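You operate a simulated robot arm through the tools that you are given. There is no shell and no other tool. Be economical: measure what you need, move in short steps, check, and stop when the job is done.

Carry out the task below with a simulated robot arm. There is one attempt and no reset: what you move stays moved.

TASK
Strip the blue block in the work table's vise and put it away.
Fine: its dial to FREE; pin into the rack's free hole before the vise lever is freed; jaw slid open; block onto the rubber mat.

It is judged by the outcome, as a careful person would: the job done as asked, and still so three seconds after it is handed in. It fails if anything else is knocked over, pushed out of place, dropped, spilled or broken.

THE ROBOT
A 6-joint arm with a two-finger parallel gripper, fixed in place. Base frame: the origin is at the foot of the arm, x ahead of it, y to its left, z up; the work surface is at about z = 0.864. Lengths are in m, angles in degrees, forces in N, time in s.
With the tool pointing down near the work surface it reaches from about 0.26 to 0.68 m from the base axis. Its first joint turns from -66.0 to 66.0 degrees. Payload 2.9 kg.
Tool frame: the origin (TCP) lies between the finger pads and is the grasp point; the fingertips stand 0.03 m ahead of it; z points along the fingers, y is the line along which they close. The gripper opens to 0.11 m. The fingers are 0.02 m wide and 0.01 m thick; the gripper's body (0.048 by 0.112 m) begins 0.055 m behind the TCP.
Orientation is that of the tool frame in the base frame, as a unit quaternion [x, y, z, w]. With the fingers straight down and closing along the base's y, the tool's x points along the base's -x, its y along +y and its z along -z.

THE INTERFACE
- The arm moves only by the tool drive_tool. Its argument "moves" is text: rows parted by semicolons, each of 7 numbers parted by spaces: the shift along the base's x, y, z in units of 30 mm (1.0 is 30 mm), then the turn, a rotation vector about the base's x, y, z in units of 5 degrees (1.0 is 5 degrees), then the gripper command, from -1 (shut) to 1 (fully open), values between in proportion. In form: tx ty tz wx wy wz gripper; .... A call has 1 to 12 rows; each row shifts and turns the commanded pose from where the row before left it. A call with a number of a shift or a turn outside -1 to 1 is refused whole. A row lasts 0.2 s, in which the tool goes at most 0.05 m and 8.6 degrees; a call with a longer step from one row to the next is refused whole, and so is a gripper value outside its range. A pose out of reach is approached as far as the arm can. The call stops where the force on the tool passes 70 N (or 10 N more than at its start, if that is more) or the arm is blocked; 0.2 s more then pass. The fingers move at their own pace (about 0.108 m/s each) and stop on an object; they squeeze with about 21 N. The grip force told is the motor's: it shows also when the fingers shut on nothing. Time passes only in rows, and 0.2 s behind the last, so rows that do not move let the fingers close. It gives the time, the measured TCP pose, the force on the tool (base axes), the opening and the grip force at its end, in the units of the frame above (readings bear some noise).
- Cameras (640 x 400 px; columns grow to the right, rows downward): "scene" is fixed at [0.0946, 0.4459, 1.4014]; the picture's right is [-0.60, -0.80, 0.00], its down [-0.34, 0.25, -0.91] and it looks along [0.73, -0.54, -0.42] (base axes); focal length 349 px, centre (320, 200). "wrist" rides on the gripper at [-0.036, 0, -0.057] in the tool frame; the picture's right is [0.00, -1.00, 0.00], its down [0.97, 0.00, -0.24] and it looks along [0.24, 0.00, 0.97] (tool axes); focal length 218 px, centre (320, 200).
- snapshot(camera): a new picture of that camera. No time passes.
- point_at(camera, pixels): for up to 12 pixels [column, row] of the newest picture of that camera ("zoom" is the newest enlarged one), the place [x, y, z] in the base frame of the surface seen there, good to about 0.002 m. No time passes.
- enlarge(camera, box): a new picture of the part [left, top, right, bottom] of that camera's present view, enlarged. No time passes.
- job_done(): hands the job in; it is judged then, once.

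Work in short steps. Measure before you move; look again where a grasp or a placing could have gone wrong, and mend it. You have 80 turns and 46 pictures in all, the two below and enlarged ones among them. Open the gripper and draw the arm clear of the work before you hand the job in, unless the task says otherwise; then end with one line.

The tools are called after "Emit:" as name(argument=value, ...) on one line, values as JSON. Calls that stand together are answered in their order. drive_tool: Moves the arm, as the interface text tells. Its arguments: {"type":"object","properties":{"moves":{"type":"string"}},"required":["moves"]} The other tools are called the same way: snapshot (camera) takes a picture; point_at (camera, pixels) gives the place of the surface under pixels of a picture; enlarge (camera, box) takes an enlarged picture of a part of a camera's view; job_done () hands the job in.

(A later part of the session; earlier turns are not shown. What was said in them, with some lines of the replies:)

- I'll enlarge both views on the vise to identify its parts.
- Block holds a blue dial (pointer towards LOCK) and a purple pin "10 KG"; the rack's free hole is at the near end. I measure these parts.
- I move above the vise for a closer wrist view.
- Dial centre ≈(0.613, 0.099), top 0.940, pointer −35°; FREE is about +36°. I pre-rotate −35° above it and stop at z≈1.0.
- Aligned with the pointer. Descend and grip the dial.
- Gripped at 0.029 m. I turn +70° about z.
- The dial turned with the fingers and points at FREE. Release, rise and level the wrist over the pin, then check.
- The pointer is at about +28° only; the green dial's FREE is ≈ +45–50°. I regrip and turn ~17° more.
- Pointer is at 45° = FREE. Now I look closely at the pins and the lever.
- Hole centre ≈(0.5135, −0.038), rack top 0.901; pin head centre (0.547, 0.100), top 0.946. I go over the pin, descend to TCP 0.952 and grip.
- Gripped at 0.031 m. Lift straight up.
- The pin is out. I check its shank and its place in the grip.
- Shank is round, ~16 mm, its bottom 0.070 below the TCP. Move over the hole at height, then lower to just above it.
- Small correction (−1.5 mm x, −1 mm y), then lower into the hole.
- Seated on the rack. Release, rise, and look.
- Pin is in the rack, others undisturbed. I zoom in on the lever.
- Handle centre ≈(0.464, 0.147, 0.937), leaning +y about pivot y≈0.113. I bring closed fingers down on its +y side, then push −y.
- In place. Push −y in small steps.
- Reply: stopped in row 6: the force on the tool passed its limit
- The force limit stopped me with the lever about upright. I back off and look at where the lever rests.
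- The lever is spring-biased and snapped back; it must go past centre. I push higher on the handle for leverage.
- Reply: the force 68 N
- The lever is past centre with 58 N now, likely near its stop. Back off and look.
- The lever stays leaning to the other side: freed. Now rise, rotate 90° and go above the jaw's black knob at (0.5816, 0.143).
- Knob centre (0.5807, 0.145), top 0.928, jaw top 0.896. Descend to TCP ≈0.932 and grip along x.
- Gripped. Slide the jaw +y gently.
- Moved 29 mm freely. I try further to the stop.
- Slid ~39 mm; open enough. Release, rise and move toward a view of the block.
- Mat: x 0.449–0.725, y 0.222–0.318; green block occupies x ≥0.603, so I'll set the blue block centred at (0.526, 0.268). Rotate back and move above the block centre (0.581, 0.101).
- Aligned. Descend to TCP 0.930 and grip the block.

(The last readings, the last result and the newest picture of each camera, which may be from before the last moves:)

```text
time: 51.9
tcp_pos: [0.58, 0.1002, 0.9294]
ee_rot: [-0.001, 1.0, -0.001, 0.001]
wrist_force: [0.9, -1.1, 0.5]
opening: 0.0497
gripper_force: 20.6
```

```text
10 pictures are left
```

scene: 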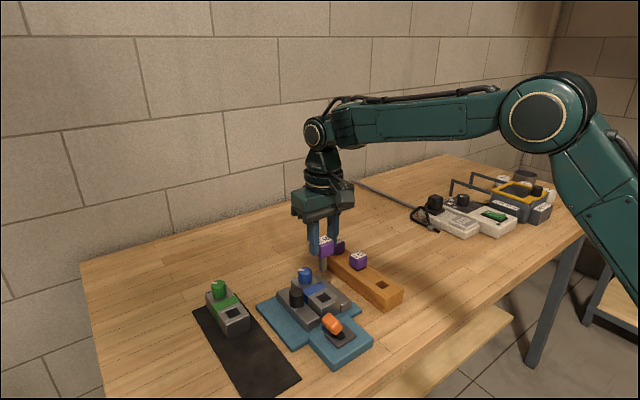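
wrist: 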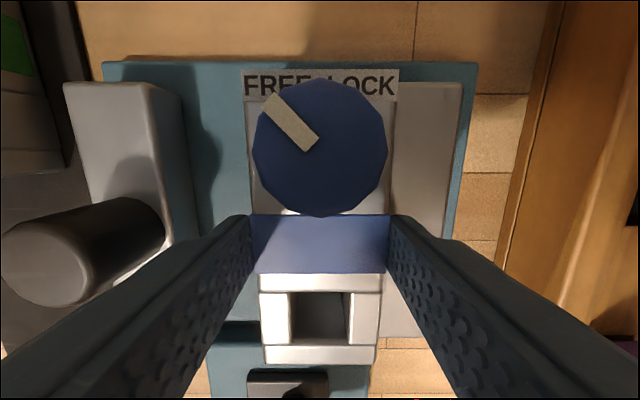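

Gripped on the blue band (0.050). Lift slowly.

Emit:
drive_tool(moves="0 0 0.2 0 0 0 -1; 0 0 0.3 0 0 0 -1; 0 0 0.4 0 0 0 -1; 0 0 0.5 0 0 0 -1; 0 0 0.7 0 0 0 -1; 0 0 0.7 0 0 0 -1; 0 0 0.7 0 0 0 -1; 0 0 0 0 0 0 -1")

Emit:
enlarge(camera="scene", box=[190, 190, 430, 370])

```text
time: 53.7
tcp_pos: [0.582, 0.1018, 1.0328]
ee_rot: [-0.002, 1.0, 0.0, -0.001]
wrist_force: [-0.6, 0.4, -4.5]
opening: 0.0499
gripper_force: 21.3
```

```text
2.22 times, centred on (310, 280) of scene
```

zoom: 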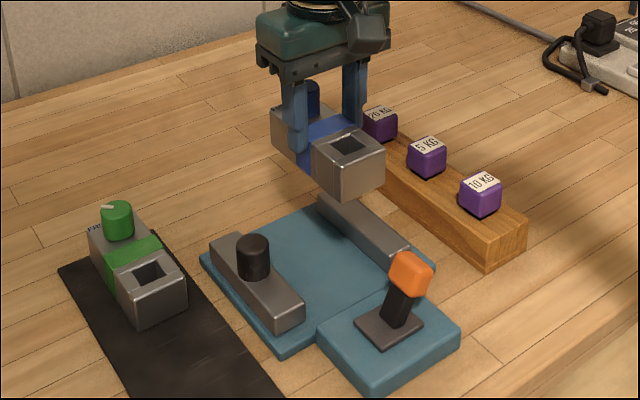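

Held level, clear of all. Move over the mat's free part, then lower to ~0.95.

Emit:
drive_tool(moves="-0.26 0.79 0 0 0 0 -1; -0.26 0.79 0 0 0 0 -1; -0.26 0.79 0 0 0 0 -1; -0.26 0.79 0 0 0 0 -1; -0.26 0.79 0 0 0 0 -1; -0.26 0.79 0 0 0 0 -1; -0.27 0.79 0 0 0 0 -1; 0 0 -0.7 0 0 0 -1; 0 0 -0.7 0 0 0 -1; 0 0 -0.7 0 0 0 -1; 0 0 -0.6 0 0 0 -1; 0 0 0 0 0 0 -1")

Emit:
enlarge(camera="scene", box=[160, 240, 340, 400])

```text
time: 56.3
tcp_pos: [0.5258, 0.2666, 0.9538]
ee_rot: [-0.001, 1.0, 0.0, 0.0]
wrist_force: [0.2, -0.2, -4.3]
opening: 0.05
gripper_force: 20.7
```

```text
2.50 times, centred on (250, 320) of scene
```

zoom: 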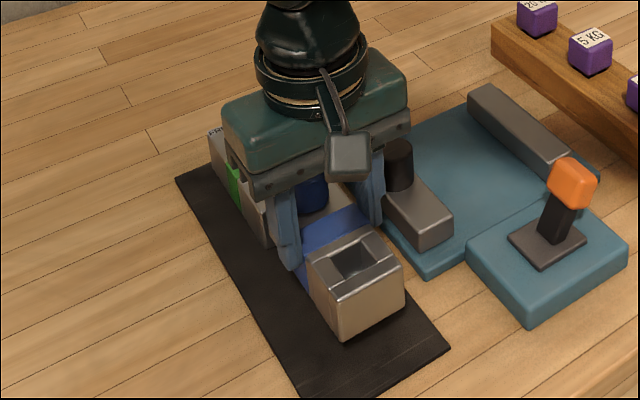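

Well placed over the mat. Lower gently to contact (~0.9205).

Emit:
drive_tool(moves="0 0 -0.4 0 0 0 -1; 0 0 -0.4 0 0 0 -1; 0 0 -0.2 0 0 0 -1; 0 0 -0.07 0 0 0 -1; 0 0 0 0 0 0 -1")

```text
time: 57.5
tcp_pos: [0.5275, 0.2667, 0.9207]
ee_rot: [0.0, 1.0, 0.0, 0.0]
wrist_force: [-2.1, 0.6, -1.1]
opening: 0.0495
gripper_force: 21.4
```

Weight is taken by the mat. Release, rise and check.

Emit:
drive_tool(moves="0 0 -0.02 0 0 0 -1; 0 0 0 0 0 0 0.2; 0 0 0 0 0 0 0.2; 0 0 0.7 0 0 0 0.2; 0 0 0.9 0 0 0 0.2; 0 0 0.9 0 0 0 0.2; 0 0 0.9 0 0 0 0.2; 0 0 0.9 0 0 0 0.2; 0 0 0.9 0 0 0 0.5; -0.3 -0.8 0.9 0 0 0 0.5; -0.3 -0.8 0.5 0 0 0 0.5; 0 -0.8 0 0 0 0 0.5")

Emit:
snapshot(camera="wrist")

Emit:
enlarge(camera="scene", box=[170, 220, 420, 400])

```text
time: 60.1
tcp_pos: [0.5085, 0.1954, 1.1197]
ee_rot: [-0.001, 1.0, -0.001, -0.001]
wrist_force: [-0.4, 0.3, 0.2]
opening: 0.0826
gripper_force: 0.0
```

```text
7 pictures are left
```

wrist: 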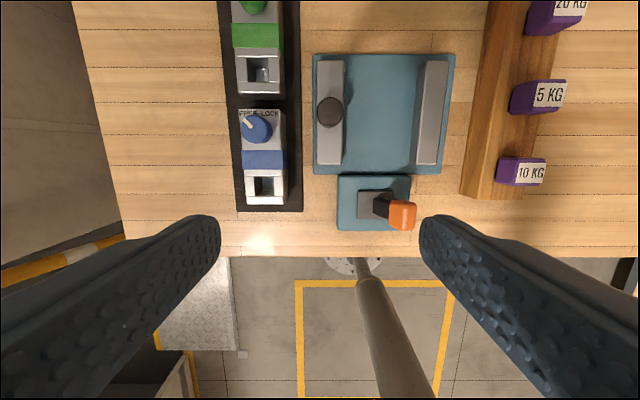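

```text
2.22 times, centred on (295, 310) of scene
```

zoom: 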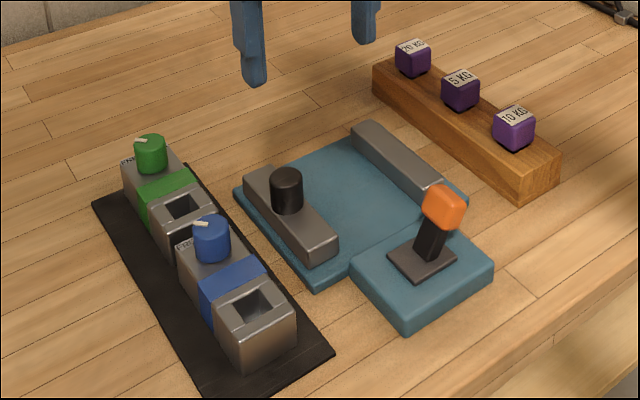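

Everything is in place: the dial is on FREE, the pin is in the rack, the lever is freed, the jaw is open and the block lies flat on the mat. The arm is clear with the gripper open, so I hand it in.

Emit:
job_done()

```text
The job is handed in.
```

The blue block is stripped and lies on the rubber mat beside the green one, with its dial on FREE, its pin in the rack's free hole (placed before the vise lever was freed) and the jaw slid open.
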